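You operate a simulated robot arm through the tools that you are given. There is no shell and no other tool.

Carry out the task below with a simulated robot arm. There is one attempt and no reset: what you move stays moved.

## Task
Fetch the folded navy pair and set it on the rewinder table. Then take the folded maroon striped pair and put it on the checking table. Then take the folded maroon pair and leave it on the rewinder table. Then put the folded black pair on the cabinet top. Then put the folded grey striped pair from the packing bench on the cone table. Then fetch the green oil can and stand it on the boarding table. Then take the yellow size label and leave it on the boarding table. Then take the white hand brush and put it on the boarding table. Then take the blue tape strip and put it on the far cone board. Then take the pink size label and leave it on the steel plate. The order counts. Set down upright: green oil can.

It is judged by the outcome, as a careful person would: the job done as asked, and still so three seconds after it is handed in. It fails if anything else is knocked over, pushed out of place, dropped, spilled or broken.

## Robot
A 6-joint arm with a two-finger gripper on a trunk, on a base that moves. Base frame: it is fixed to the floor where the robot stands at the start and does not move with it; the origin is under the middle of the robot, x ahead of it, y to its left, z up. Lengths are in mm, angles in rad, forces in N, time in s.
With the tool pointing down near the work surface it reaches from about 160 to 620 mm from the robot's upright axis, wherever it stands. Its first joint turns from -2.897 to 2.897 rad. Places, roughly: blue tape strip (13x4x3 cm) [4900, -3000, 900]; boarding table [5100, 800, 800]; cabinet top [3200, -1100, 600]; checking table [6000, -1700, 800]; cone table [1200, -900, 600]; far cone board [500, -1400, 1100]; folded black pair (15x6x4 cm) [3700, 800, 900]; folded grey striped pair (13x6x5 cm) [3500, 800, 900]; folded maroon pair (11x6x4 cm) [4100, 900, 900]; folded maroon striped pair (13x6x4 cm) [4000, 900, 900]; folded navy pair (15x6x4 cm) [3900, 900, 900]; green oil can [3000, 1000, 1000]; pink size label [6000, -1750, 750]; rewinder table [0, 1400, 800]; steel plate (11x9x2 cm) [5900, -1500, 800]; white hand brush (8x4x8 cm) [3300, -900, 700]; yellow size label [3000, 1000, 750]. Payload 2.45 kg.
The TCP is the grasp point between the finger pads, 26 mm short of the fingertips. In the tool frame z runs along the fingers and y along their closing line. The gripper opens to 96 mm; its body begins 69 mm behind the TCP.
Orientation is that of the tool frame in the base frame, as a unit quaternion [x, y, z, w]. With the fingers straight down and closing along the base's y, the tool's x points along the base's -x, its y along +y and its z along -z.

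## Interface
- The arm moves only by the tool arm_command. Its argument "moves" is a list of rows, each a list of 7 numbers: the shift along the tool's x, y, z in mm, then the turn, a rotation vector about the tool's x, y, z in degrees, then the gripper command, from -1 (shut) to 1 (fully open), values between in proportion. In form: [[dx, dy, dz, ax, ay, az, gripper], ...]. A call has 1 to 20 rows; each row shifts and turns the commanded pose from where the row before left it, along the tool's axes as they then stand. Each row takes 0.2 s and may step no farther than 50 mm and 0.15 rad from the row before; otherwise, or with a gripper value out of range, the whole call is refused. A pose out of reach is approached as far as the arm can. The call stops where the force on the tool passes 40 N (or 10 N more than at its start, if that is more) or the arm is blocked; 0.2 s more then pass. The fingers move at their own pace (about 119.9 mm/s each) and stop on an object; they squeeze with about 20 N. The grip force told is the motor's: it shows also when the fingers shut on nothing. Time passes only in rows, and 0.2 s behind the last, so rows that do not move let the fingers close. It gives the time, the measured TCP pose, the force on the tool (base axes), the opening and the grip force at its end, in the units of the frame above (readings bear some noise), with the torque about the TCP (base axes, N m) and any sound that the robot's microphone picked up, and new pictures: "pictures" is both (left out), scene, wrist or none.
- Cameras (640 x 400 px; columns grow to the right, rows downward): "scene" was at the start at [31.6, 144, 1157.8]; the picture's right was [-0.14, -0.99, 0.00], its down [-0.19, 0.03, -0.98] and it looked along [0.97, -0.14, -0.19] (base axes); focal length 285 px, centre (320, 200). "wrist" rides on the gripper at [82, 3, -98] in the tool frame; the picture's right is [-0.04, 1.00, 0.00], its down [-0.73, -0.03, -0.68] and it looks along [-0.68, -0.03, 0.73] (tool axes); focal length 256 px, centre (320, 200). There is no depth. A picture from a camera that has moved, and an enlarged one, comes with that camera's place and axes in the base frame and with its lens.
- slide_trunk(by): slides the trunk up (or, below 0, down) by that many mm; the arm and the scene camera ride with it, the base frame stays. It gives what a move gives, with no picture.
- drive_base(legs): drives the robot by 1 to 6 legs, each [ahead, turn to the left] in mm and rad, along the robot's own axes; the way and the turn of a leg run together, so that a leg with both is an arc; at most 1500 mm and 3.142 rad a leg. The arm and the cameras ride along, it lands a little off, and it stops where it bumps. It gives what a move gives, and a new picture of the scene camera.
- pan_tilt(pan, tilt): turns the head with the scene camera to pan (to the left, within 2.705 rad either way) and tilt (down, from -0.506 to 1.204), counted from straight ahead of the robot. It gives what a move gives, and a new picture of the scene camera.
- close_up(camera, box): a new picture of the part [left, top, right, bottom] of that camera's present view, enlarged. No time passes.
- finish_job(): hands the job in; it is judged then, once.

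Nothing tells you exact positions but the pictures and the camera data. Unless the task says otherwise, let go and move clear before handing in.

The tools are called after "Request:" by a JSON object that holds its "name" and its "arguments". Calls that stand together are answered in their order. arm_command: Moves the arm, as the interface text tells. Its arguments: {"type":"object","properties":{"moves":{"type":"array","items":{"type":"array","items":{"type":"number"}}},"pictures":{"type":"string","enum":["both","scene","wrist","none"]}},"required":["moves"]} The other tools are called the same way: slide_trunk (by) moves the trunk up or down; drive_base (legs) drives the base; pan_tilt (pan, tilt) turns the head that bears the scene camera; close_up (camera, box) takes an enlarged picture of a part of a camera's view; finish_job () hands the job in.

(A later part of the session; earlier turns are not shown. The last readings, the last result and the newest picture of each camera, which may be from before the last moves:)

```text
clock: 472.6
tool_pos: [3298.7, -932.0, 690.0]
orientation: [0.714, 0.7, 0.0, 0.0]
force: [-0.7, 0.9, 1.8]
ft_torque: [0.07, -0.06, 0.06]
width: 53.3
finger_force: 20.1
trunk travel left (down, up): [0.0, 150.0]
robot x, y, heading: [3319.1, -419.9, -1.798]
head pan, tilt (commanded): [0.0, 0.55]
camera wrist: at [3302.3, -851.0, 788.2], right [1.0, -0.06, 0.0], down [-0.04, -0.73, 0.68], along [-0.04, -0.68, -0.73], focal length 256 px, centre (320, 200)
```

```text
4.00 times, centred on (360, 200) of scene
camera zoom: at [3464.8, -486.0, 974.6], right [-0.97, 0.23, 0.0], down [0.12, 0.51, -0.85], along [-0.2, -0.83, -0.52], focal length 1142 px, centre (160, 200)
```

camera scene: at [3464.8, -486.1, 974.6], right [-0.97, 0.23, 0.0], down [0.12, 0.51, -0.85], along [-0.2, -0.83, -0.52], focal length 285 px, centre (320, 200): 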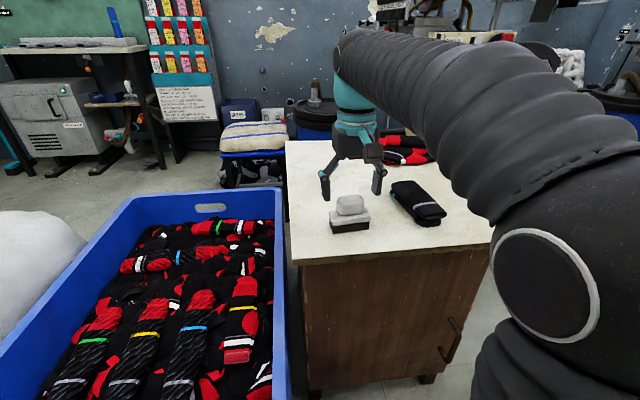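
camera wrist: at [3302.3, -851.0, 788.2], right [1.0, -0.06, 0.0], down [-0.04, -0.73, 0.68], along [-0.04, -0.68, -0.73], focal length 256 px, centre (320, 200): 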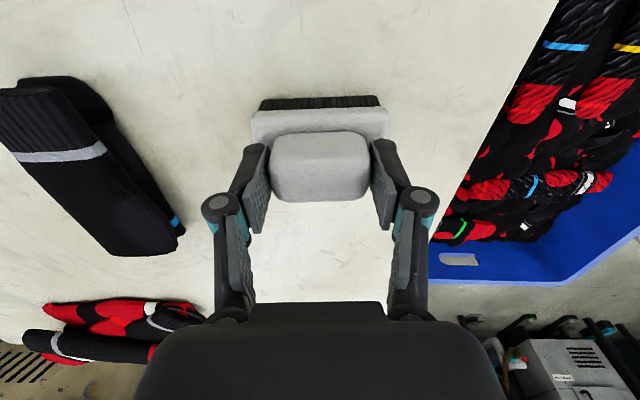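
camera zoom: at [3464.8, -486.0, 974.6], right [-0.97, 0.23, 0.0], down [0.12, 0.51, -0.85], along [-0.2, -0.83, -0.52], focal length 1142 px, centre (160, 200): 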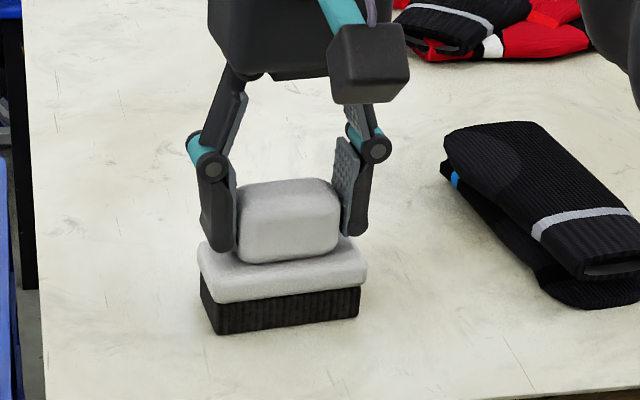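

The brush handle is gripped at 53 mm. I'll lift, raise the trunk, back straight out and head for the boarding table.

Request:
{"name": "arm_command", "arguments": {"moves": [[0, 0, -15, 0, 0, 0, -1], [0, 0, -30, 0, 0, 0, -1], [0, 0, -40, 0, 0, 0, -1], [15, 0, -40, 0, 0, 0, -1], [40, 0, -20, 0, 0, 0, -1], [45, 0, 0, 0, 0, 0, -1], [0, 0, 0, 0, 0, 0, -1]], "pictures": "wrist"}}

Request:
{"name": "slide_trunk", "arguments": {"by": 150}}

Request:
{"name": "drive_base", "arguments": {"legs": [[-300, 0]]}}

```text
clock: 474.2
tool_pos: [3297.9, -833.2, 834.1]
orientation: [0.713, 0.701, -0.001, -0.001]
force: [-0.4, -0.3, -0.8]
ft_torque: [0.05, 0.01, -0.02]
width: 53.4
finger_force: 20.4
trunk travel left (down, up): [0.0, 150.0]
robot x, y, heading: [3317.9, -420.1, -1.803]
head pan, tilt (commanded): [0.0, 0.55]
camera wrist: at [3302.2, -752.6, 932.0], right [1.0, -0.06, 0.0], down [-0.04, -0.73, 0.68], along [-0.04, -0.68, -0.73], focal length 256 px, centre (320, 200)
```

wrist: 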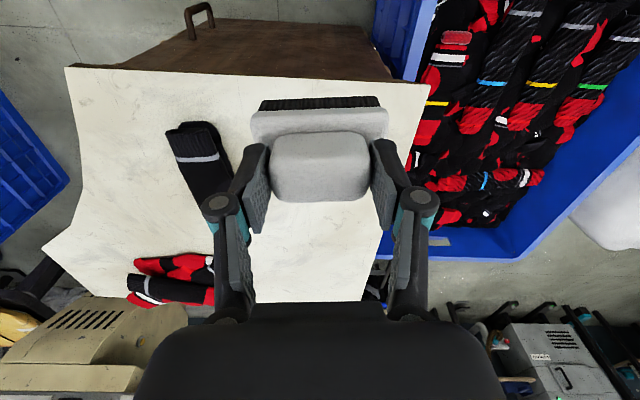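

```text
clock: 476.0
tool_pos: [3297.3, -833.4, 983.8]
orientation: [0.714, 0.7, 0.0, 0.0]
force: [0.5, 0.2, 0.0]
ft_torque: [0.01, -0.01, -0.03]
width: 53.4
finger_force: 19.9
trunk travel left (down, up): [-150.0, 0.0]
robot x, y, heading: [3318.2, -423.9, -1.799]
head pan, tilt (commanded): [0.0, 0.55]
```

```text
clock: 478.1
tool_pos: [3367.7, -537.0, 983.7]
orientation: [0.714, 0.7, 0.0, -0.001]
force: [-0.1, -1.0, -0.2]
ft_torque: [0.01, 0.0, 0.01]
width: 53.4
finger_force: 20.1
trunk travel left (down, up): [-150.0, 0.0]
robot x, y, heading: [3392.4, -125.3, -1.807]
head pan, tilt (commanded): [0.0, 0.55]
camera scene: at [3534.9, -188.5, 1124.6], right [-0.97, 0.23, 0.0], down [0.12, 0.51, -0.85], along [-0.2, -0.83, -0.52], focal length 285 px, centre (320, 200)
```

scene: 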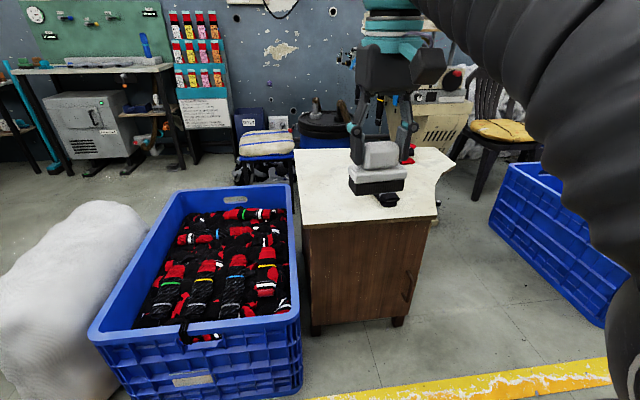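

Request:
{"name": "drive_base", "arguments": {"legs": [[0, 1.94], [1300, 0]]}}

```text
clock: 489.2
tool_pos: [5062.6, 187.4, 984.3]
orientation: [-0.174, 0.985, 0.0, 0.001]
force: [0.8, 0.3, -0.7]
ft_torque: [0.0, -0.03, 0.04]
width: 53.4
finger_force: 20.5
trunk travel left (down, up): [-150.0, 0.0]
robot x, y, heading: [4673.0, 60.0, 0.139]
head pan, tilt (commanded): [0.0, 0.55]
camera scene: at [4677.9, 218.6, 1124.6], right [0.14, -0.99, 0.0], down [-0.52, -0.07, -0.85], along [0.84, 0.12, -0.52], focal length 285 px, centre (320, 200)
```

scene: 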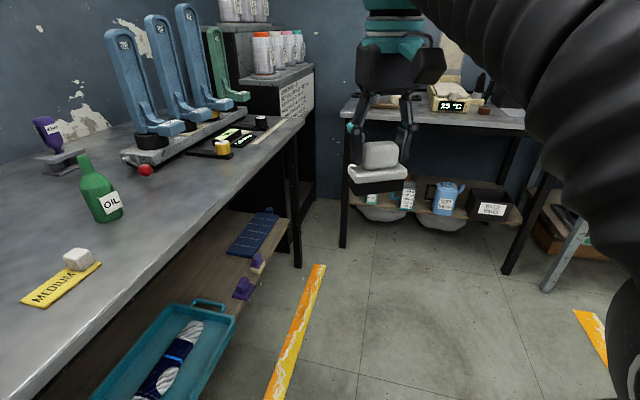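

Request:
{"name": "drive_base", "arguments": {"legs": [[0, -0.048], [490, 0], [0, 1.4]]}}

Request:
{"name": "arm_command", "arguments": {"moves": [[0, 0, 0, 0, 0, 0, -1]]}}

```text
clock: 496.0
tool_pos: [5112.0, 514.9, 983.5]
orientation: [0.757, -0.654, 0.001, 0.0]
force: [0.2, 0.5, -1.4]
ft_torque: [0.01, 0.05, 0.06]
width: 53.5
finger_force: 19.7
trunk travel left (down, up): [-150.0, 0.0]
robot x, y, heading: [5160.1, 104.4, 1.502]
head pan, tilt (commanded): [0.0, 0.55]
camera scene: at [5002.9, 143.9, 1124.6], right [1.0, -0.07, 0.0], down [-0.03, -0.52, -0.85], along [0.06, 0.85, -0.52], focal length 285 px, centre (320, 200)
```

scene: 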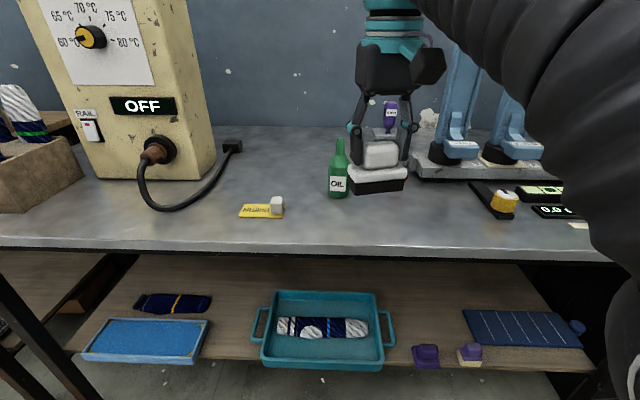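

```text
clock: 496.4
tool_pos: [5111.8, 516.1, 983.9]
orientation: [0.757, -0.654, 0.0, -0.001]
force: [0.5, 0.3, -0.9]
ft_torque: [0.0, 0.04, 0.0]
width: 53.4
finger_force: 19.9
trunk travel left (down, up): [-150.0, 0.0]
robot x, y, heading: [5158.3, 102.9, 1.503]
head pan, tilt (commanded): [0.0, 0.55]
camera scene: at [5002.9, 143.9, 1124.6], right [1.0, -0.07, 0.0], down [-0.03, -0.52, -0.85], along [0.06, 0.85, -0.52], focal length 285 px, centre (320, 200)
camera wrist: at [5119.5, 432.5, 1081.9], right [-0.99, -0.1, 0.0], down [-0.08, 0.73, 0.68], along [-0.07, 0.68, -0.73], focal length 256 px, centre (320, 200)
```

scene: 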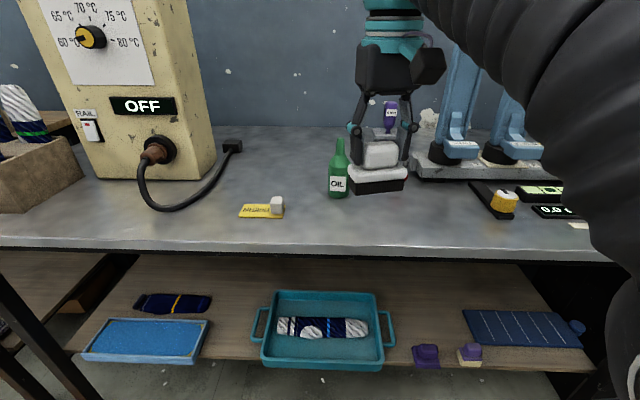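
wrist: 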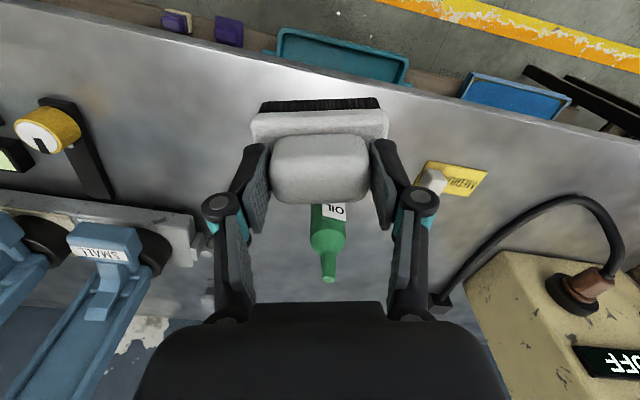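

I'll put the brush at about (5190, 605), right of the bottle and in front of the knob.

Request:
{"name": "arm_command", "arguments": {"moves": [[0, -30, 0, 0, 0, 0, -1], [0, -30, 0, 0, 0, 0, -1], [-15, -30, 0, 0, 0, 0, -1], [-30, 0, 20, 0, 0, 0, -1], [-32, 0, 30, 0, 0, 0, -1], [0, 0, 30, 0, 0, 0, -1], [0, 0, 15, 0, 0, 0, -1], [0, 0, 0, 0, 0, 0, -1]]}}

```text
clock: 498.2
tool_pos: [5188.6, 603.0, 891.5]
orientation: [0.757, -0.654, 0.0, -0.001]
force: [-0.8, -0.9, -0.4]
ft_torque: [-0.04, -0.04, -0.01]
width: 53.4
finger_force: 19.9
trunk travel left (down, up): [-150.0, 0.0]
robot x, y, heading: [5160.2, 102.5, 1.503]
head pan, tilt (commanded): [0.0, 0.55]
camera scene: at [5002.9, 143.9, 1124.6], right [1.0, -0.07, 0.0], down [-0.04, -0.52, -0.85], along [0.06, 0.85, -0.52], focal length 285 px, centre (320, 200)
camera wrist: at [5197.0, 521.1, 989.1], right [-0.99, -0.11, 0.0], down [-0.08, 0.73, 0.68], along [-0.07, 0.68, -0.73], focal length 256 px, centre (320, 200)
```

scene: 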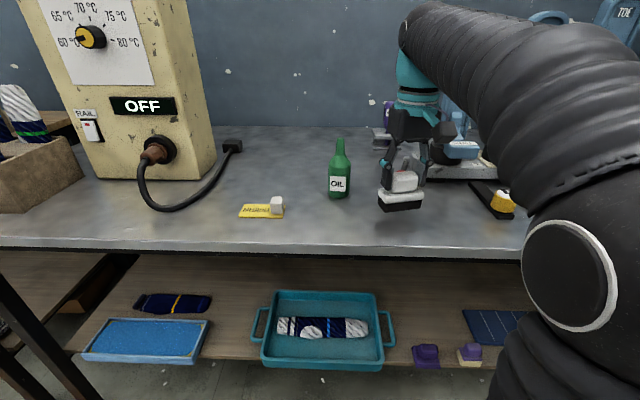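
wrist: 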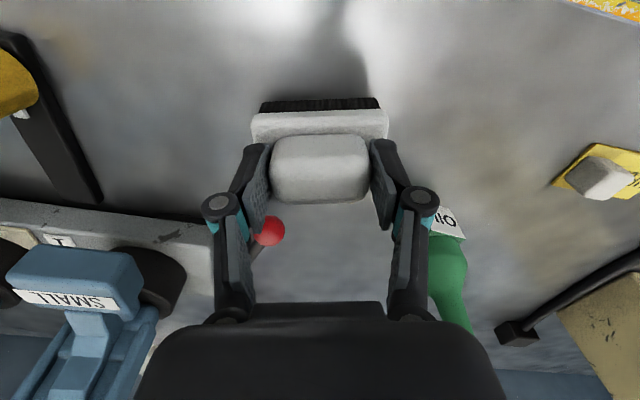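

Request:
{"name": "arm_command", "arguments": {"moves": [[0, 0, 6, 0, 0, 0, -1], [0, 0, 5, 0, 0, 0, -1], [0, 0, 4, 0, 0, 0, -1], [0, 0, 0, 0, 0, 0, -1]], "pictures": "none"}}

Request:
{"name": "arm_command", "arguments": {"moves": [[0, 0, 2, 0, 0, 0, -1], [0, 0, 2, 0, 0, 0, -1], [0, 0, 0, 0, 0, 0, -1]], "pictures": "none"}}

Request:
{"name": "arm_command", "arguments": {"moves": [[0, 0, 2, 0, 0, 0, -1], [0, 0, 0, 0, 0, 0, -1]], "pictures": "none"}}

```text
clock: 499.2
tool_pos: [5189.6, 603.4, 875.4]
orientation: [0.756, -0.655, 0.001, -0.001]
force: [-0.5, 0.4, -1.5]
ft_torque: [0.0, -0.01, -0.01]
width: 53.3
finger_force: 20.2
trunk travel left (down, up): [-150.0, 0.0]
robot x, y, heading: [5160.1, 100.9, 1.504]
head pan, tilt (commanded): [0.0, 0.55]
```

```text
clock: 500.0
tool_pos: [5191.5, 603.5, 869.7]
orientation: [0.756, -0.655, 0.0, -0.001]
force: [-0.1, 1.1, 2.1]
ft_torque: [-0.01, 0.13, 0.0]
width: 53.5
finger_force: 20.0
trunk travel left (down, up): [-150.0, 0.0]
robot x, y, heading: [5160.3, 101.5, 1.507]
head pan, tilt (commanded): [0.0, 0.55]
```

```text
clock: 500.6
tool_pos: [5189.9, 603.6, 869.7]
orientation: [0.757, -0.654, 0.0, -0.002]
force: [-0.5, 3.4, 13.1]
ft_torque: [0.09, 0.0, -0.02]
width: 53.5
finger_force: 19.4
trunk travel left (down, up): [-150.0, 0.0]
robot x, y, heading: [5157.9, 103.2, 1.505]
head pan, tilt (commanded): [0.0, 0.55]
```

The brush is on the table (13 N contact). I'll release and lift straight up.

Request:
{"name": "arm_command", "arguments": {"moves": [[0, 0, -1, 0, 0, 0, -1], [0, 0, 0, 0, 0, 0, 0.3], [0, 0, 0, 0, 0, 0, 0.5], [0, 0, 0, 0, 0, 0, 0.5], [0, 0, -20, 0, 0, 0, 0.5], [0, 0, -30, 0, 0, 0, 0.6], [0, 0, -40, 0, 0, 0, 0.8], [30, 0, -30, 0, 0, 0, 1], [45, 0, -5, 0, 0, 0, 1], [0, 0, 0, 0, 0, 0, 1]]}}

```text
clock: 502.8
tool_pos: [5201.7, 530.1, 994.2]
orientation: [0.757, -0.654, 0.001, -0.001]
force: [0.7, 0.7, 0.3]
ft_torque: [0.02, -0.02, 0.02]
width: 96.0
finger_force: 0.0
trunk travel left (down, up): [-150.0, 0.0]
robot x, y, heading: [5159.4, 102.5, 1.506]
head pan, tilt (commanded): [0.0, 0.55]
camera scene: at [5002.9, 144.0, 1124.6], right [1.0, -0.07, 0.0], down [-0.03, -0.52, -0.85], along [0.06, 0.85, -0.52], focal length 285 px, centre (320, 200)
camera wrist: at [5209.2, 448.6, 1092.9], right [-0.99, -0.1, 0.0], down [-0.08, 0.73, 0.68], along [-0.07, 0.68, -0.73], focal length 256 px, centre (320, 200)
```

scene: 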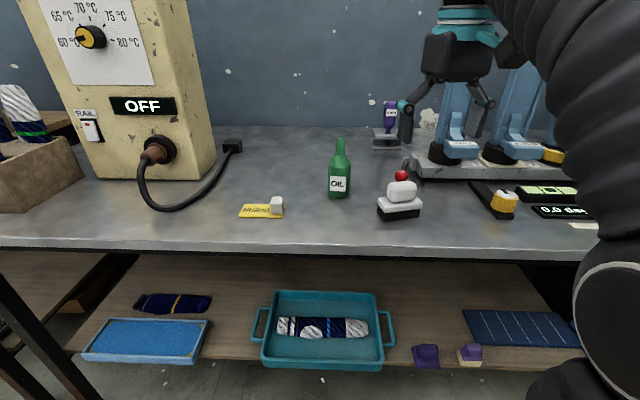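
wrist: 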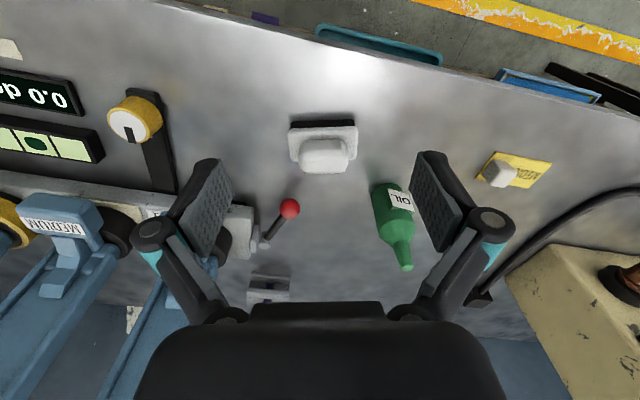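

The oil can, label and brush are all on the boarding table. Next is the blue tape strip at the far right wall, so I'll turn around and drive there.

Request:
{"name": "drive_base", "arguments": {"legs": [[0, 3.1], [1400, 0]]}}

Request:
{"name": "pan_tilt", "arguments": {"pan": 0.0, "tilt": 0.35}}

```text
clock: 516.9
tool_pos: [4938.6, -1682.2, 994.0]
orientation: [0.671, 0.741, 0.0, -0.001]
force: [-0.9, -0.3, -0.4]
ft_torque: [-0.02, -0.05, 0.01]
width: 96.0
finger_force: 0.0
trunk travel left (down, up): [-150.0, 0.0]
robot x, y, heading: [5003.5, -1255.2, -1.69]
head pan, tilt (commanded): [0.0, 0.55]
camera scene: at [5153.0, -1305.0, 1124.6], right [-0.99, 0.11, 0.0], down [0.06, 0.52, -0.85], along [-0.1, -0.85, -0.52], focal length 285 px, centre (320, 200)
```

scene: 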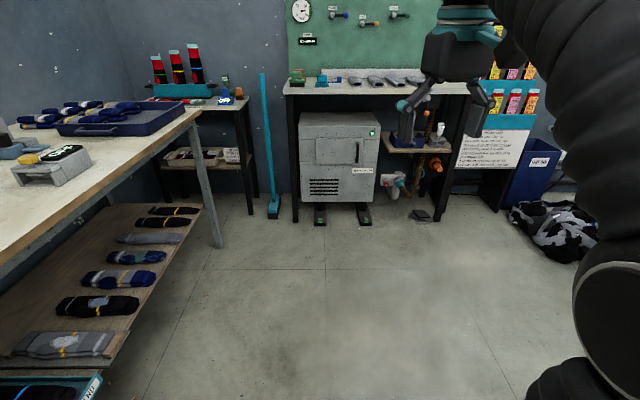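

```text
clock: 517.6
tool_pos: [4938.6, -1681.5, 995.1]
orientation: [0.671, 0.742, -0.001, 0.0]
force: [0.3, 0.1, -0.7]
ft_torque: [0.0, -0.01, -0.02]
width: 96.0
finger_force: 0.0
trunk travel left (down, up): [-150.0, 0.0]
robot x, y, heading: [4997.0, -1254.1, -1.682]
head pan, tilt (commanded): [0.0, 0.351]
camera scene: at [5152.6, -1308.3, 1142.8], right [-0.99, 0.11, 0.0], down [0.04, 0.34, -0.94], along [-0.11, -0.93, -0.34], focal length 285 px, centre (320, 200)
```

scene: 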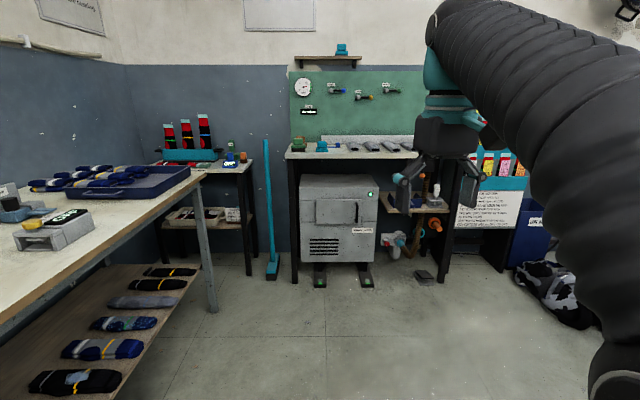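

Request:
{"name": "drive_base", "arguments": {"legs": [[1050, 0]]}}

Request:
{"name": "pan_tilt", "arguments": {"pan": 0.0, "tilt": 0.5}}

Request:
{"name": "pan_tilt", "arguments": {"pan": -0.6, "tilt": 0.4}}

```text
clock: 523.1
tool_pos: [4819.6, -2738.6, 993.8]
orientation: [0.671, 0.742, -0.001, -0.001]
force: [-0.2, 0.4, 0.2]
ft_torque: [0.02, 0.02, -0.02]
width: 96.0
finger_force: 0.1
trunk travel left (down, up): [-150.0, 0.0]
robot x, y, heading: [4880.4, -2317.9, -1.685]
head pan, tilt (commanded): [0.0, 0.351]
camera scene: at [5034.2, -2364.9, 1142.9], right [-0.99, 0.11, 0.0], down [0.04, 0.34, -0.94], along [-0.1, -0.93, -0.34], focal length 285 px, centre (320, 200)
```

scene: 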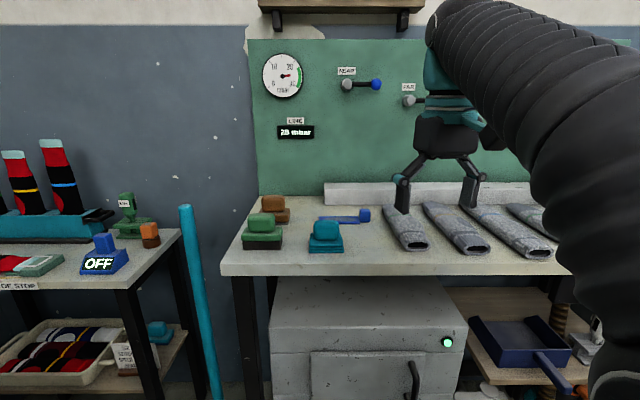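

```text
clock: 523.8
tool_pos: [4820.5, -2739.9, 994.9]
orientation: [0.671, 0.742, -0.001, 0.0]
force: [0.9, -0.6, 0.2]
ft_torque: [0.01, -0.01, 0.05]
width: 96.0
finger_force: 0.1
trunk travel left (down, up): [-150.0, 0.0]
robot x, y, heading: [4881.6, -2316.3, -1.682]
head pan, tilt (commanded): [0.0, 0.499]
camera scene: at [5034.4, -2362.8, 1129.2], right [-0.99, 0.11, 0.0], down [0.05, 0.48, -0.88], along [-0.1, -0.87, -0.48], focal length 285 px, centre (320, 200)
```

scene: 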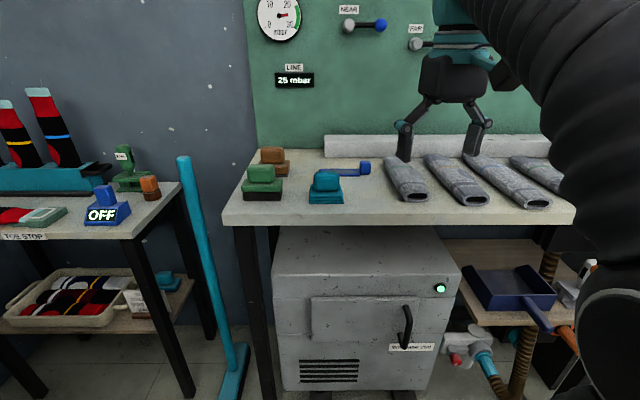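

```text
clock: 524.8
tool_pos: [4820.8, -2738.5, 994.0]
orientation: [0.67, 0.742, -0.001, -0.001]
force: [-0.3, -1.0, -0.1]
ft_torque: [-0.01, 0.03, 0.0]
width: 96.2
finger_force: 0.0
trunk travel left (down, up): [-150.0, 0.0]
robot x, y, heading: [4883.7, -2312.9, -1.683]
head pan, tilt (commanded): [-0.6, 0.4]
camera scene: at [4984.1, -2342.6, 1138.3], right [-0.76, 0.65, 0.0], down [0.25, 0.3, -0.92], along [-0.6, -0.7, -0.39], focal length 285 px, centre (320, 200)
```

scene: 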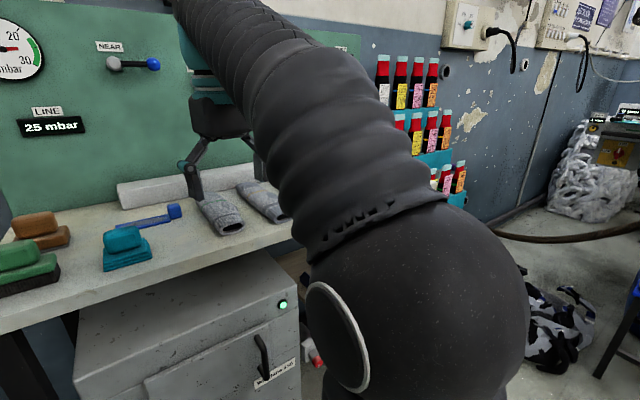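

The blue tape strip lies behind the teal brush, with a small blue block at its right end. I'll look closer.

Request:
{"name": "pan_tilt", "arguments": {"pan": 0.0, "tilt": 0.5}}

Request:
{"name": "close_up", "arguments": {"camera": "scene", "box": [280, 130, 460, 230]}}

Request:
{"name": "arm_command", "arguments": {"moves": [[0, 0, 0, 0, 0, 0, 1]], "pictures": "wrist"}}

```text
clock: 525.8
tool_pos: [4821.0, -2739.2, 995.1]
orientation: [0.67, 0.742, 0.0, -0.001]
force: [-1.3, -0.5, -1.2]
ft_torque: [0.02, 0.0, -0.01]
width: 96.1
finger_force: 0.0
trunk travel left (down, up): [-150.0, 0.0]
robot x, y, heading: [4879.7, -2312.3, -1.676]
head pan, tilt (commanded): [0.0, 0.499]
camera scene: at [5034.3, -2362.8, 1129.2], right [-0.99, 0.11, 0.0], down [0.05, 0.48, -0.88], along [-0.1, -0.87, -0.48], focal length 285 px, centre (320, 200)
```

scene: 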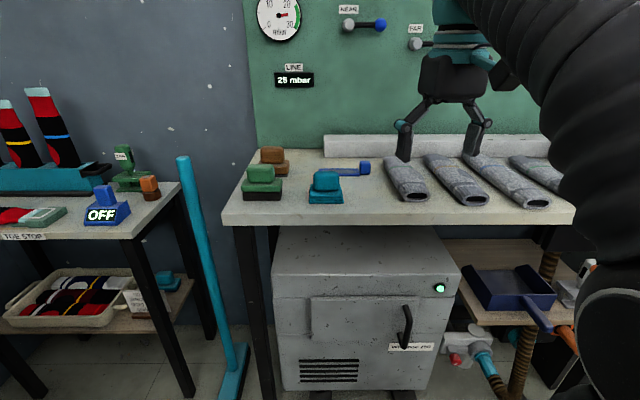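

```text
3.56 times, centred on (370, 180) of scene
camera zoom: at [5034.3, -2362.8, 1129.2], right [-0.99, 0.11, 0.0], down [0.05, 0.48, -0.88], along [-0.1, -0.87, -0.48], focal length 1015 px, centre (142, 271)
```

zoom: 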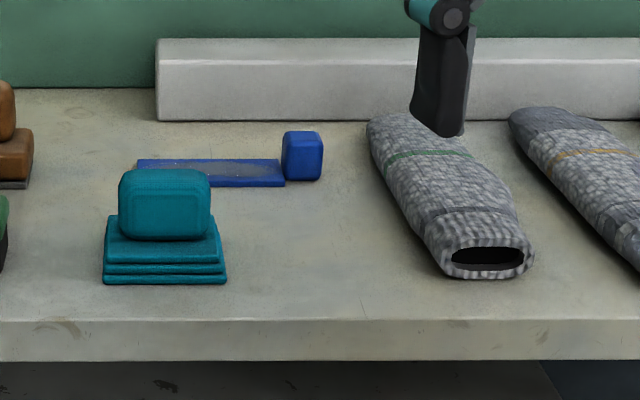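

```text
clock: 526.2
tool_pos: [4821.1, -2738.4, 994.7]
orientation: [0.671, 0.742, -0.001, -0.001]
force: [-0.7, -0.3, -0.1]
ft_torque: [-0.02, -0.01, 0.01]
width: 96.0
finger_force: 0.0
trunk travel left (down, up): [-150.0, 0.0]
robot x, y, heading: [4881.4, -2312.9, -1.681]
head pan, tilt (commanded): [0.0, 0.499]
camera wrist: at [4814.8, -2658.3, 1092.8], right [1.0, 0.06, 0.0], down [0.05, -0.73, 0.68], along [0.04, -0.68, -0.73], focal length 256 px, centre (320, 200)
```

wrist: 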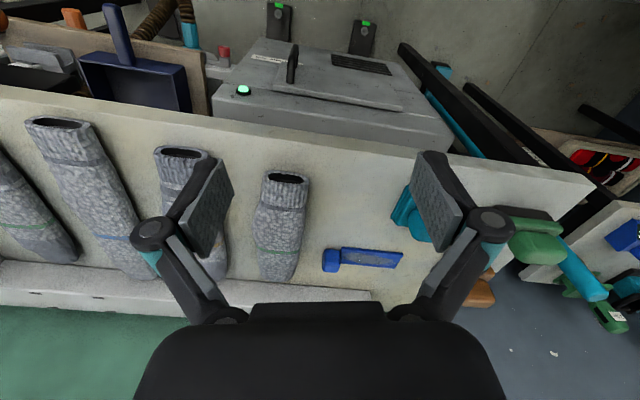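

Request:
{"name": "close_up", "arguments": {"camera": "wrist", "box": [300, 220, 430, 290]}}

```text
4.92 times, centred on (365, 255) of wrist
camera zoom: at [4814.8, -2658.3, 1092.8], right [1.0, 0.06, 0.0], down [0.05, -0.73, 0.68], along [0.04, -0.68, -0.73], focal length 1260 px, centre (98, -71)
```

zoom: 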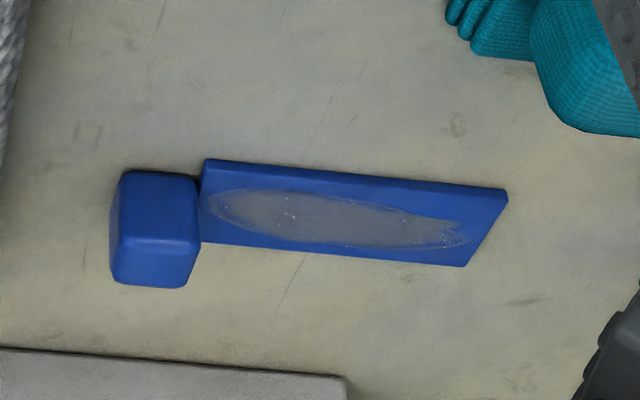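

The table is at z≈850; the strip has a block at its left (robot-right) end at about (4853, -3000). Before grasping, I'll test how far the arm reaches at the height of the far cone board.

Request:
{"name": "arm_command", "arguments": {"moves": [[0, 0, -40, 0, 0, 0, 1], [0, 0, -40, 0, 0, 0, 1], [0, 0, -40, 0, 0, 0, 1], [0, 0, -20, 0, 0, 0, 1], [0, 0, 0, 0, 0, 0, 1]], "pictures": "none"}}

Request:
{"name": "arm_command", "arguments": {"moves": [[-20, 0, 0, 0, 0, 0, 1], [-20, 0, 0, 0, 0, 0, 1], [-20, 0, 0, 0, 0, 0, 1], [0, 0, 0, 0, 0, 0, 1]], "pictures": "none"}}

```text
clock: 527.4
tool_pos: [4820.8, -2734.2, 1011.8]
orientation: [0.671, 0.742, -0.002, 0.001]
force: [-0.2, -0.2, -0.6]
ft_torque: [-0.04, 0.0, 0.01]
width: 96.1
finger_force: 0.0
out of reach, approached as far as the arm can: row 1, 2, 3, 4
trunk travel left (down, up): [-150.0, 0.0]
robot x, y, heading: [4881.4, -2314.8, -1.679]
head pan, tilt (commanded): [0.0, 0.499]
```

```text
clock: 528.4
tool_pos: [4826.5, -2794.6, 1002.1]
orientation: [0.671, 0.742, -0.002, 0.001]
force: [-0.4, 0.6, -0.2]
ft_torque: [-0.01, 0.04, -0.02]
width: 96.1
finger_force: 0.0
out of reach, approached as far as the arm can: row 2, 3
trunk travel left (down, up): [-150.0, 0.0]
robot x, y, heading: [4881.5, -2314.0, -1.68]
head pan, tilt (commanded): [0.0, 0.499]
```

Tool-down reach tops out near z≈1012, so the high board needs a tilted tool. I'll test the reach with the gripper tilted forward.

Request:
{"name": "arm_command", "arguments": {"moves": [[40, 0, 0, 0, -7.5, 0, 1], [40, 0, 0, 0, -7.5, 0, 1], [0, 0, 0, 0, -7.5, 0, 1], [0, 0, 0, 0, -7.5, 0, 1], [0, 0, 0, 0, -7.5, 0, 1], [0, 0, 0, 0, -7.5, 0, 1], [0, 0, 0, 0, -7.5, 0, 1], [0, 0, 0, 0, -7.5, 0, 1], [0, 0, 0, 0, 0, 0, 1]], "pictures": "none"}}

```text
clock: 530.4
tool_pos: [4819.1, -2713.8, 997.1]
orientation: [0.58, 0.643, -0.336, 0.371]
force: [0.0, -0.6, -0.6]
ft_torque: [-0.01, 0.03, -0.04]
width: 95.9
finger_force: 0.0
trunk travel left (down, up): [-150.0, 0.0]
robot x, y, heading: [4882.7, -2316.6, -1.68]
head pan, tilt (commanded): [0.0, 0.499]
```

Request:
{"name": "arm_command", "arguments": {"moves": [[-34.6, 0, -20, 0, 0, 0, 1], [-34.6, 0, -20, 0, 0, 0, 1], [-34.6, 0, -20, 0, 0, 0, 1], [-34.6, 0, -20, 0, 0, 0, 1], [0, 0, 0, 0, 0, 0, 1]], "pictures": "none"}}

```text
clock: 531.6
tool_pos: [4819.6, -2714.5, 1156.3]
orientation: [0.581, 0.643, -0.336, 0.371]
force: [0.5, -0.1, 0.3]
ft_torque: [0.02, -0.03, -0.07]
width: 96.1
finger_force: 0.0
trunk travel left (down, up): [-150.0, 0.0]
robot x, y, heading: [4882.6, -2312.0, -1.682]
head pan, tilt (commanded): [0.0, 0.499]
```

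Request:
{"name": "arm_command", "arguments": {"moves": [[20, 0, 11.5, 0, 0, 0, 1], [-20, 0, 34.6, 0, 0, 0, 1], [-20, 0, 34.6, 0, 0, 0, 1], [-20, 0, 34.6, 0, 0, 0, 1], [-20, 0, 34.6, 0, 0, 0, 1], [0, 0, 0, 0, 0, 0, 1]], "pictures": "wrist"}}

```text
clock: 533.0
tool_pos: [4836.0, -2871.8, 1136.0]
orientation: [0.58, 0.643, -0.335, 0.371]
force: [0.8, -0.5, 0.7]
ft_torque: [0.01, -0.01, 0.01]
width: 96.2
finger_force: 0.0
trunk travel left (down, up): [-150.0, 0.0]
robot x, y, heading: [4882.5, -2311.1, -1.681]
head pan, tilt (commanded): [0.0, 0.499]
camera wrist: at [4826.4, -2748.6, 1114.1], right [1.0, 0.08, 0.03], down [-0.05, 0.22, 0.97], along [0.07, -0.97, 0.22], focal length 256 px, centre (320, 200)
```

wrist: 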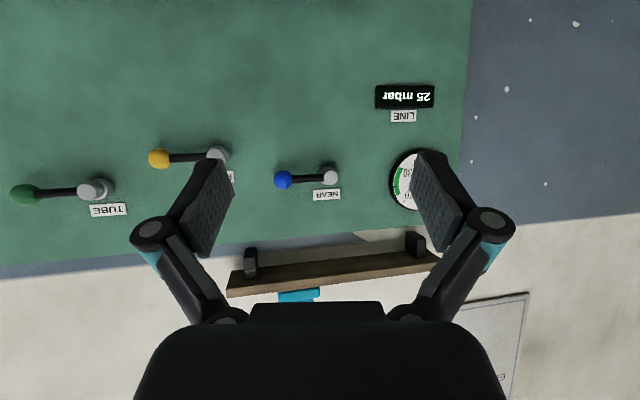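

Request:
{"name": "arm_command", "arguments": {"moves": [[0, 0, 0, 0, 7.5, 0, 1], [0, 0, 0, 0, 7.5, 0, 1], [0, 0, 0, 0, 0, 0, 1]], "pictures": "none"}}

```text
clock: 533.8
tool_pos: [4836.0, -2873.6, 1133.6]
orientation: [0.62, 0.686, -0.257, 0.283]
force: [0.6, -0.1, 0.4]
ft_torque: [0.02, -0.02, -0.04]
width: 96.2
finger_force: 0.0
trunk travel left (down, up): [-150.0, 0.0]
robot x, y, heading: [4882.3, -2314.9, -1.679]
head pan, tilt (commanded): [0.0, 0.499]
```

With 45° tilt the arm reaches z≈1134 comfortably, so I'll grasp the strip's block at that tilt. First I'll yaw to align with the strip and come down in front of it.

Request:
{"name": "arm_command", "arguments": {"moves": [[0, 0, 0, 4.05, 0, 4.05, 0.3], [0, 0, 0, 4.05, 0, 4.05, 0.0], [30, 0, 30, 0, 0, 0, -0.17], [30, 0, 30, 0, 0, 0, -0.17], [30, 0, 30, 0, 0, 0, -0.17], [0, 0, 0, 0, 0, 0, -0.17]]}}

```text
clock: 535.2
tool_pos: [4836.6, -2872.7, 1005.5]
orientation: [0.685, 0.62, -0.285, 0.257]
force: [0.5, -0.4, 1.0]
ft_torque: [-0.01, 0.05, 0.01]
width: 39.6
finger_force: 0.0
trunk travel left (down, up): [-150.0, 0.0]
robot x, y, heading: [4883.2, -2317.0, -1.676]
head pan, tilt (commanded): [0.0, 0.499]
camera scene: at [5034.4, -2362.8, 1129.2], right [-0.99, 0.11, 0.0], down [0.05, 0.48, -0.88], along [-0.1, -0.87, -0.48], focal length 285 px, centre (320, 200)
camera wrist: at [4851.3, -2746.8, 1016.9], right [0.99, -0.13, 0.03], down [-0.03, -0.03, 1.0], along [-0.13, -0.99, -0.04], focal length 256 px, centre (320, 200)
```

scene: 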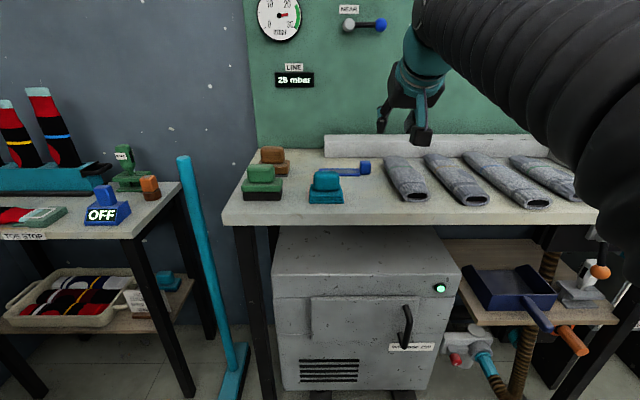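
wrist: 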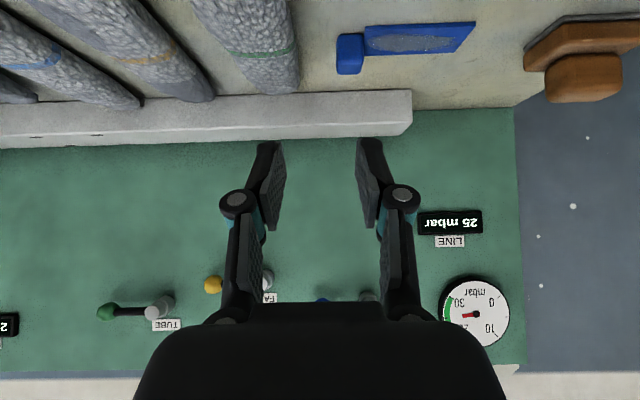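

Request:
{"name": "arm_command", "arguments": {"moves": [[-4.8, 9.1, 45.1, 0, 0, 0, -0.17], [-4.8, 9.1, 45.1, 0, 0, 0, -0.17], [-4.8, 9.1, 45.1, 0, 0, 0, -0.17], [0, 0, 0, 0, 0, 0, -0.17]]}}

```text
clock: 536.2
tool_pos: [4851.3, -2981.8, 920.7]
orientation: [0.685, 0.62, -0.284, 0.256]
force: [0.6, 0.0, -0.7]
ft_torque: [0.03, 0.0, -0.03]
width: 39.8
finger_force: 0.0
trunk travel left (down, up): [-150.0, 0.0]
robot x, y, heading: [4880.2, -2313.2, -1.681]
head pan, tilt (commanded): [0.0, 0.499]
camera scene: at [5034.4, -2362.8, 1129.2], right [-0.99, 0.11, 0.0], down [0.05, 0.48, -0.88], along [-0.1, -0.87, -0.48], focal length 285 px, centre (320, 200)
camera wrist: at [4866.6, -2856.1, 932.8], right [0.99, -0.13, 0.03], down [-0.03, -0.03, 1.0], along [-0.13, -0.99, -0.04], focal length 256 px, centre (320, 200)
```

scene: 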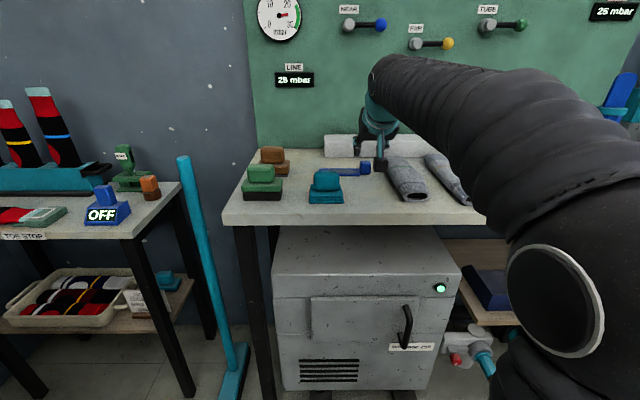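
wrist: 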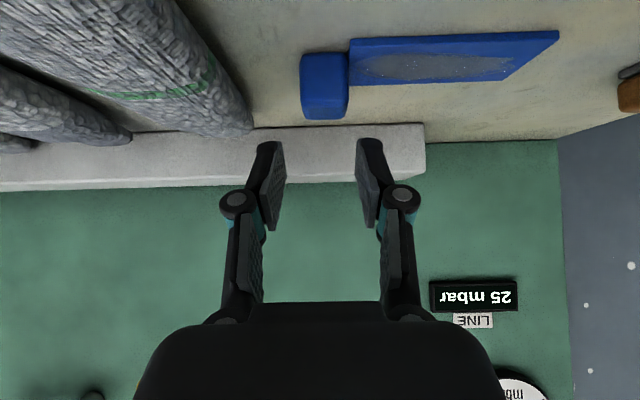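

Well centred on the block. I'll lower toward it in small steps.

Request:
{"name": "arm_command", "arguments": {"moves": [[9.0, 1.5, 12.2, 0, 0, 0, -0.17], [10.6, 0, 10.6, 0, 0, 0, -0.17], [0, 0, 0, 0, 0, 0, -0.17]], "pictures": "wrist"}}

Request:
{"name": "close_up", "arguments": {"camera": "scene", "box": [310, 120, 430, 210]}}

```text
clock: 537.0
tool_pos: [4853.0, -2985.2, 889.8]
orientation: [0.684, 0.621, -0.284, 0.257]
force: [0.2, -0.2, 0.3]
ft_torque: [-0.01, -0.01, 0.0]
width: 39.8
finger_force: 0.0
trunk travel left (down, up): [-150.0, 0.0]
robot x, y, heading: [4885.4, -2317.1, -1.68]
head pan, tilt (commanded): [0.0, 0.499]
camera wrist: at [4868.1, -2858.4, 902.2], right [0.99, -0.13, 0.03], down [-0.03, -0.04, 1.0], along [-0.13, -0.99, -0.04], focal length 256 px, centre (320, 200)
```

wrist: 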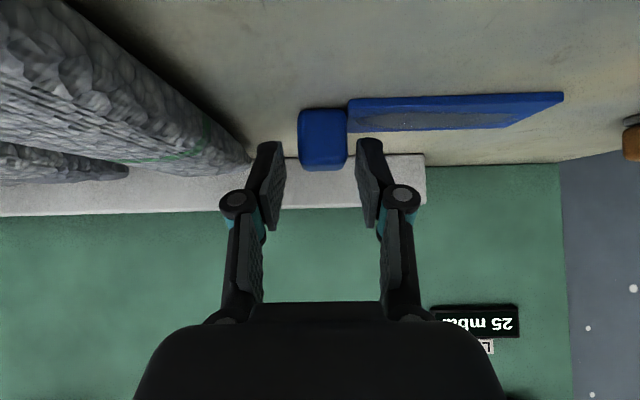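

```text
4.44 times, centred on (370, 165) of scene
camera zoom: at [5034.4, -2362.9, 1129.2], right [-0.99, 0.11, 0.0], down [0.05, 0.48, -0.88], along [-0.1, -0.87, -0.48], focal length 1269 px, centre (98, 356)
```

zoom: 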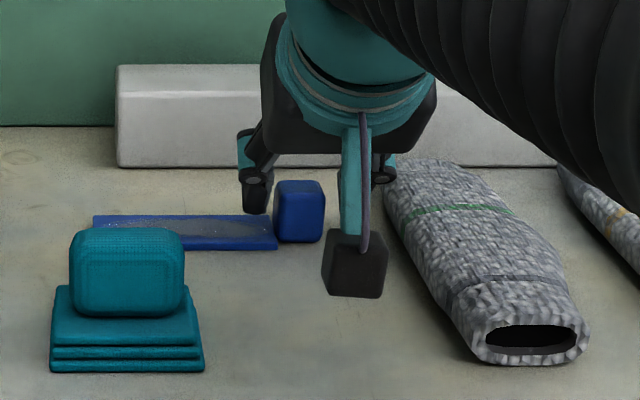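

Request:
{"name": "arm_command", "arguments": {"moves": [[2.1, 0, 2.1, 0, 0, 0, -0.17], [1.4, 0, 1.4, 0, 0, 0, -0.17], [0, 0, 0, 0, 0, 0, -0.17]], "pictures": "none"}}

Request:
{"name": "arm_command", "arguments": {"moves": [[1.4, 0, 1.4, 0, 0, 0, -0.17], [0, 0, 0, 0, 0, 0, -0.17]], "pictures": "wrist"}}

```text
clock: 537.8
tool_pos: [4853.5, -2982.9, 885.9]
orientation: [0.685, 0.62, -0.285, 0.256]
force: [-0.8, 1.1, -0.9]
ft_torque: [-0.02, 0.01, 0.02]
width: 39.6
finger_force: 0.1
trunk travel left (down, up): [-150.0, 0.0]
robot x, y, heading: [4880.5, -2314.7, -1.679]
head pan, tilt (commanded): [0.0, 0.499]
```

```text
clock: 538.4
tool_pos: [4853.9, -2983.0, 883.1]
orientation: [0.684, 0.621, -0.284, 0.257]
force: [-0.2, -0.4, -0.2]
ft_torque: [0.0, -0.03, -0.02]
width: 39.9
finger_force: 0.1
trunk travel left (down, up): [-150.0, 0.0]
robot x, y, heading: [4884.0, -2314.6, -1.681]
head pan, tilt (commanded): [0.0, 0.499]
camera wrist: at [4868.5, -2857.8, 895.2], right [0.99, -0.13, 0.03], down [-0.03, -0.04, 1.0], along [-0.13, -0.99, -0.04], focal length 256 px, centre (320, 200)
```

wrist: 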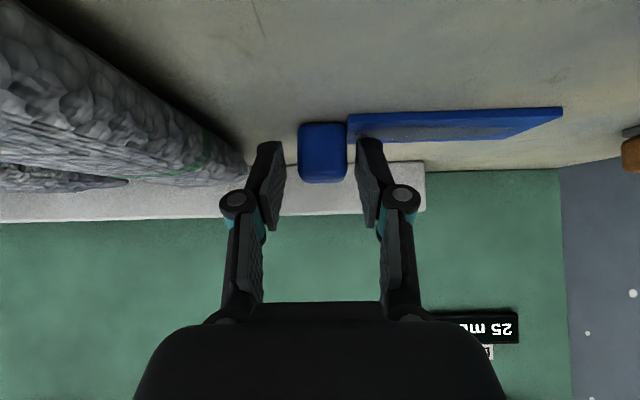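

Request:
{"name": "arm_command", "arguments": {"moves": [[1.4, 0, 1.4, 0, 0, 0, -0.17], [0, 0, 0, 0, 0, 0, -0.17]], "pictures": "none"}}

Request:
{"name": "arm_command", "arguments": {"moves": [[1.4, 0, 1.4, 0, 0, 0, -0.17], [0, 0, 0, 0, 0, 0, -0.17]], "pictures": "none"}}

```text
clock: 539.0
tool_pos: [4853.3, -2983.0, 881.5]
orientation: [0.684, 0.621, -0.284, 0.257]
force: [-0.1, -0.1, -1.3]
ft_torque: [0.0, 0.01, 0.01]
width: 40.1
finger_force: 0.0
trunk travel left (down, up): [-150.0, 0.0]
robot x, y, heading: [4880.5, -2314.0, -1.678]
head pan, tilt (commanded): [0.0, 0.499]
```

```text
clock: 539.6
tool_pos: [4853.1, -2982.7, 879.9]
orientation: [0.684, 0.62, -0.285, 0.258]
force: [-1.2, -2.8, 9.2]
ft_torque: [-0.19, -0.19, -0.03]
width: 40.2
finger_force: 0.0
trunk travel left (down, up): [-150.0, 0.0]
robot x, y, heading: [4879.1, -2313.7, -1.688]
head pan, tilt (commanded): [0.0, 0.499]
```

Light contact at z≈880. I'll back up 2 mm and close on the block.

Request:
{"name": "arm_command", "arguments": {"moves": [[-1.5, 0, -1.5, 0, 0, 0, -0.17], [0, 0, 0, 0, 0, 0, -0.4], [0, 0, 0, 0, 0, 0, -1], [0, 0, 0, 0, 0, 0, -1], [0, 0, 0, 0, 0, 0, -1]]}}

Request:
{"name": "close_up", "arguments": {"camera": "scene", "box": [310, 120, 430, 210]}}

```text
clock: 540.8
tool_pos: [4852.6, -2983.1, 882.1]
orientation: [0.684, 0.62, -0.285, 0.257]
force: [-2.0, 0.5, 4.2]
ft_torque: [-0.02, 0.07, 0.0]
width: 25.0
finger_force: 20.2
trunk travel left (down, up): [-150.0, 0.0]
robot x, y, heading: [4881.3, -2312.2, -1.683]
head pan, tilt (commanded): [0.0, 0.499]
camera scene: at [5034.3, -2362.5, 1129.2], right [-0.99, 0.11, 0.0], down [0.05, 0.48, -0.88], along [-0.1, -0.87, -0.48], focal length 285 px, centre (320, 200)
camera wrist: at [4868.2, -2857.6, 893.6], right [0.99, -0.13, 0.03], down [-0.03, -0.03, 1.0], along [-0.13, -0.99, -0.04], focal length 256 px, centre (320, 200)
```

scene: 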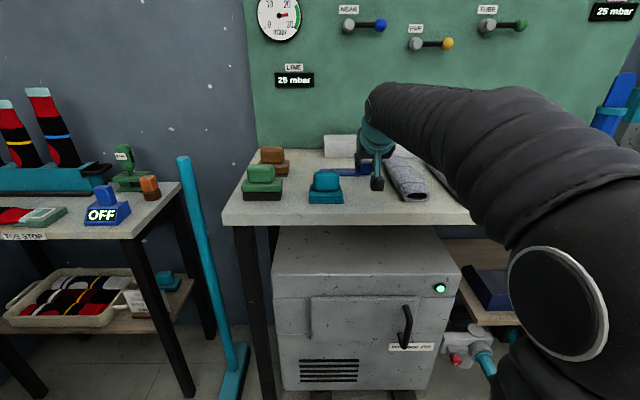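
wrist: 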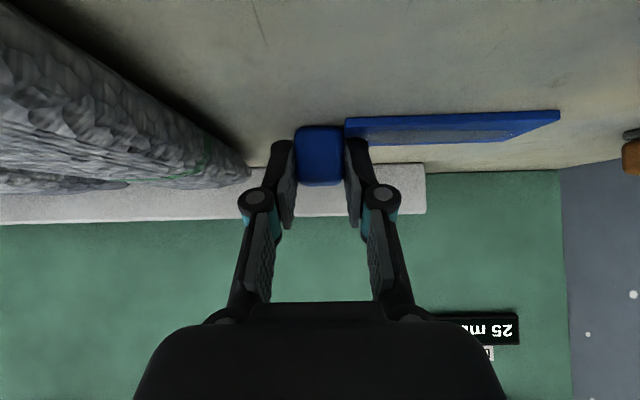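

```text
4.44 times, centred on (370, 165) of scene
camera zoom: at [5034.3, -2362.5, 1129.2], right [-0.99, 0.11, 0.0], down [0.05, 0.48, -0.88], along [-0.1, -0.87, -0.48], focal length 1269 px, centre (98, 356)
```

zoom: 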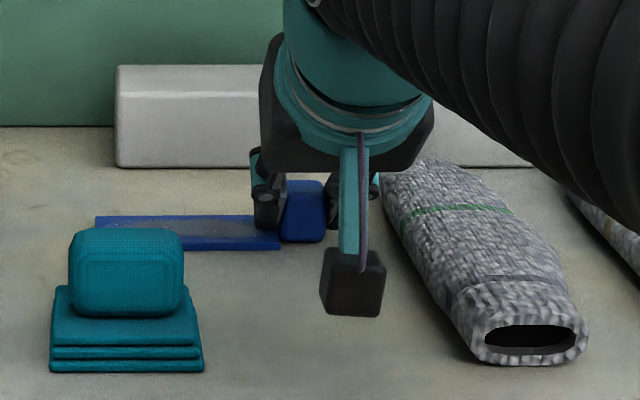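

Request:
{"name": "arm_command", "arguments": {"moves": [[-5, 0, -5, 0, 0, 0, -1], [-10, 0, -10, 0, 0, 0, -1], [-14, 0, -14, 0, 0, 0, -1], [0, 0, 0, 0, 0, 0, -1]], "pictures": "wrist"}}

Request:
{"name": "close_up", "arguments": {"camera": "scene", "box": [290, 110, 430, 210]}}

```text
clock: 541.8
tool_pos: [4851.8, -2982.9, 921.3]
orientation: [0.684, 0.621, -0.284, 0.257]
force: [-0.5, 0.1, -0.9]
ft_torque: [-0.01, 0.02, -0.02]
width: 24.9
finger_force: 19.7
trunk travel left (down, up): [-150.0, 0.0]
robot x, y, heading: [4881.7, -2314.0, -1.681]
head pan, tilt (commanded): [0.0, 0.499]
camera wrist: at [4867.3, -2857.9, 933.1], right [0.99, -0.13, 0.03], down [-0.03, -0.04, 1.0], along [-0.13, -0.99, -0.04], focal length 256 px, centre (320, 200)
```

wrist: 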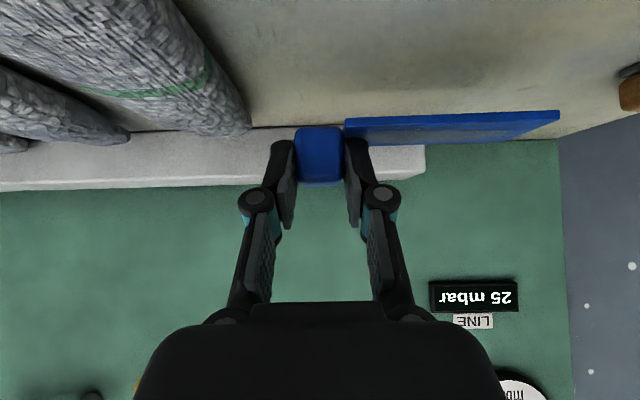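

```text
4.00 times, centred on (360, 160) of scene
camera zoom: at [5034.4, -2362.9, 1129.2], right [-0.99, 0.11, 0.0], down [0.05, 0.48, -0.88], along [-0.1, -0.87, -0.48], focal length 1142 px, centre (160, 360)
```

zoom: 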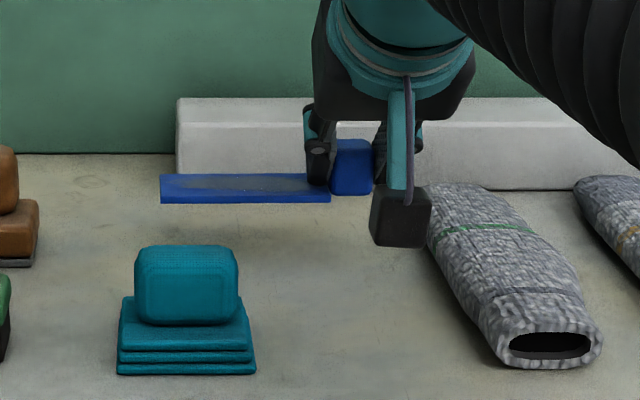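

The strip hangs level. I'll raise and retract it, then reverse out toward the aisle.

Request:
{"name": "arm_command", "arguments": {"moves": [[-3.5, 0, -31.8, 0, 0, 0, -1], [-3.5, 0, -31.8, 0, 0, 0, -1], [-3.5, 0, -31.8, 0, 0, 0, -1], [28.3, 0, -28.3, 0, 0, 0, -1], [28.3, 0, -28.3, 0, 0, 0, -1], [28.3, 0, -28.3, 0, 0, 0, -1], [28.3, 0, -28.3, 0, 0, 0, -1], [0, 0, 0, 0, 0, 0, -1]], "pictures": "wrist"}}

Request:
{"name": "drive_base", "arguments": {"legs": [[-1500, 0], [-700, 0]]}}

```text
clock: 543.6
tool_pos: [4875.4, -2764.1, 996.2]
orientation: [0.685, 0.62, -0.285, 0.257]
force: [-0.3, 0.1, -1.1]
ft_torque: [0.01, 0.04, 0.0]
width: 25.5
finger_force: 19.7
trunk travel left (down, up): [-150.0, 0.0]
robot x, y, heading: [4880.4, -2317.6, -1.677]
head pan, tilt (commanded): [0.0, 0.499]
camera wrist: at [4890.8, -2639.0, 1007.9], right [0.99, -0.13, 0.03], down [-0.03, -0.04, 1.0], along [-0.13, -0.99, -0.04], focal length 256 px, centre (320, 200)
```

wrist: 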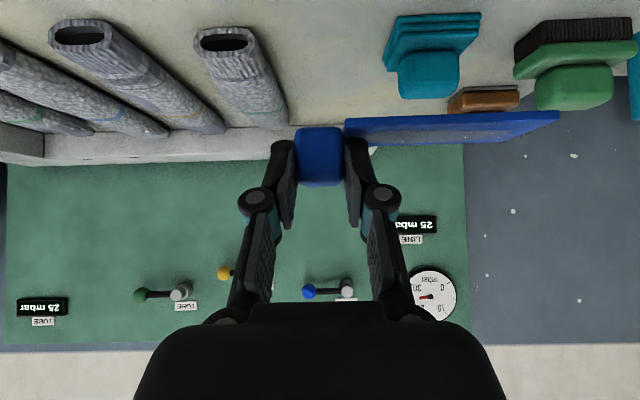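

```text
clock: 554.5
tool_pos: [5126.8, -574.1, 997.2]
orientation: [0.682, 0.624, -0.283, 0.258]
force: [-0.6, 0.3, -0.4]
ft_torque: [-0.03, 0.01, 0.04]
width: 25.4
finger_force: 19.5
trunk travel left (down, up): [-150.0, 0.0]
robot x, y, heading: [5123.8, -122.9, -1.67]
head pan, tilt (commanded): [0.0, 0.499]
camera scene: at [5281.2, -171.4, 1129.2], right [-0.99, 0.1, 0.0], down [0.05, 0.48, -0.88], along [-0.09, -0.87, -0.48], focal length 285 px, centre (320, 200)
```

scene: 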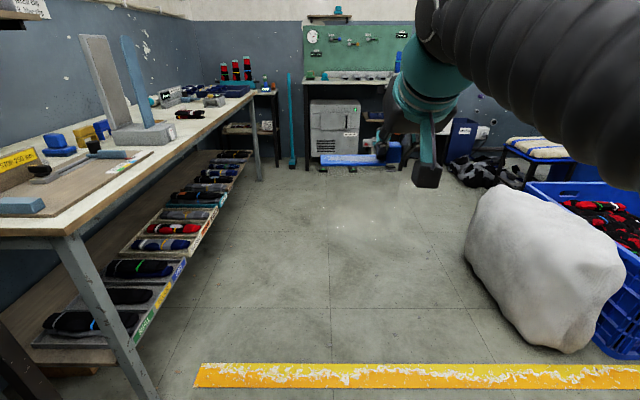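

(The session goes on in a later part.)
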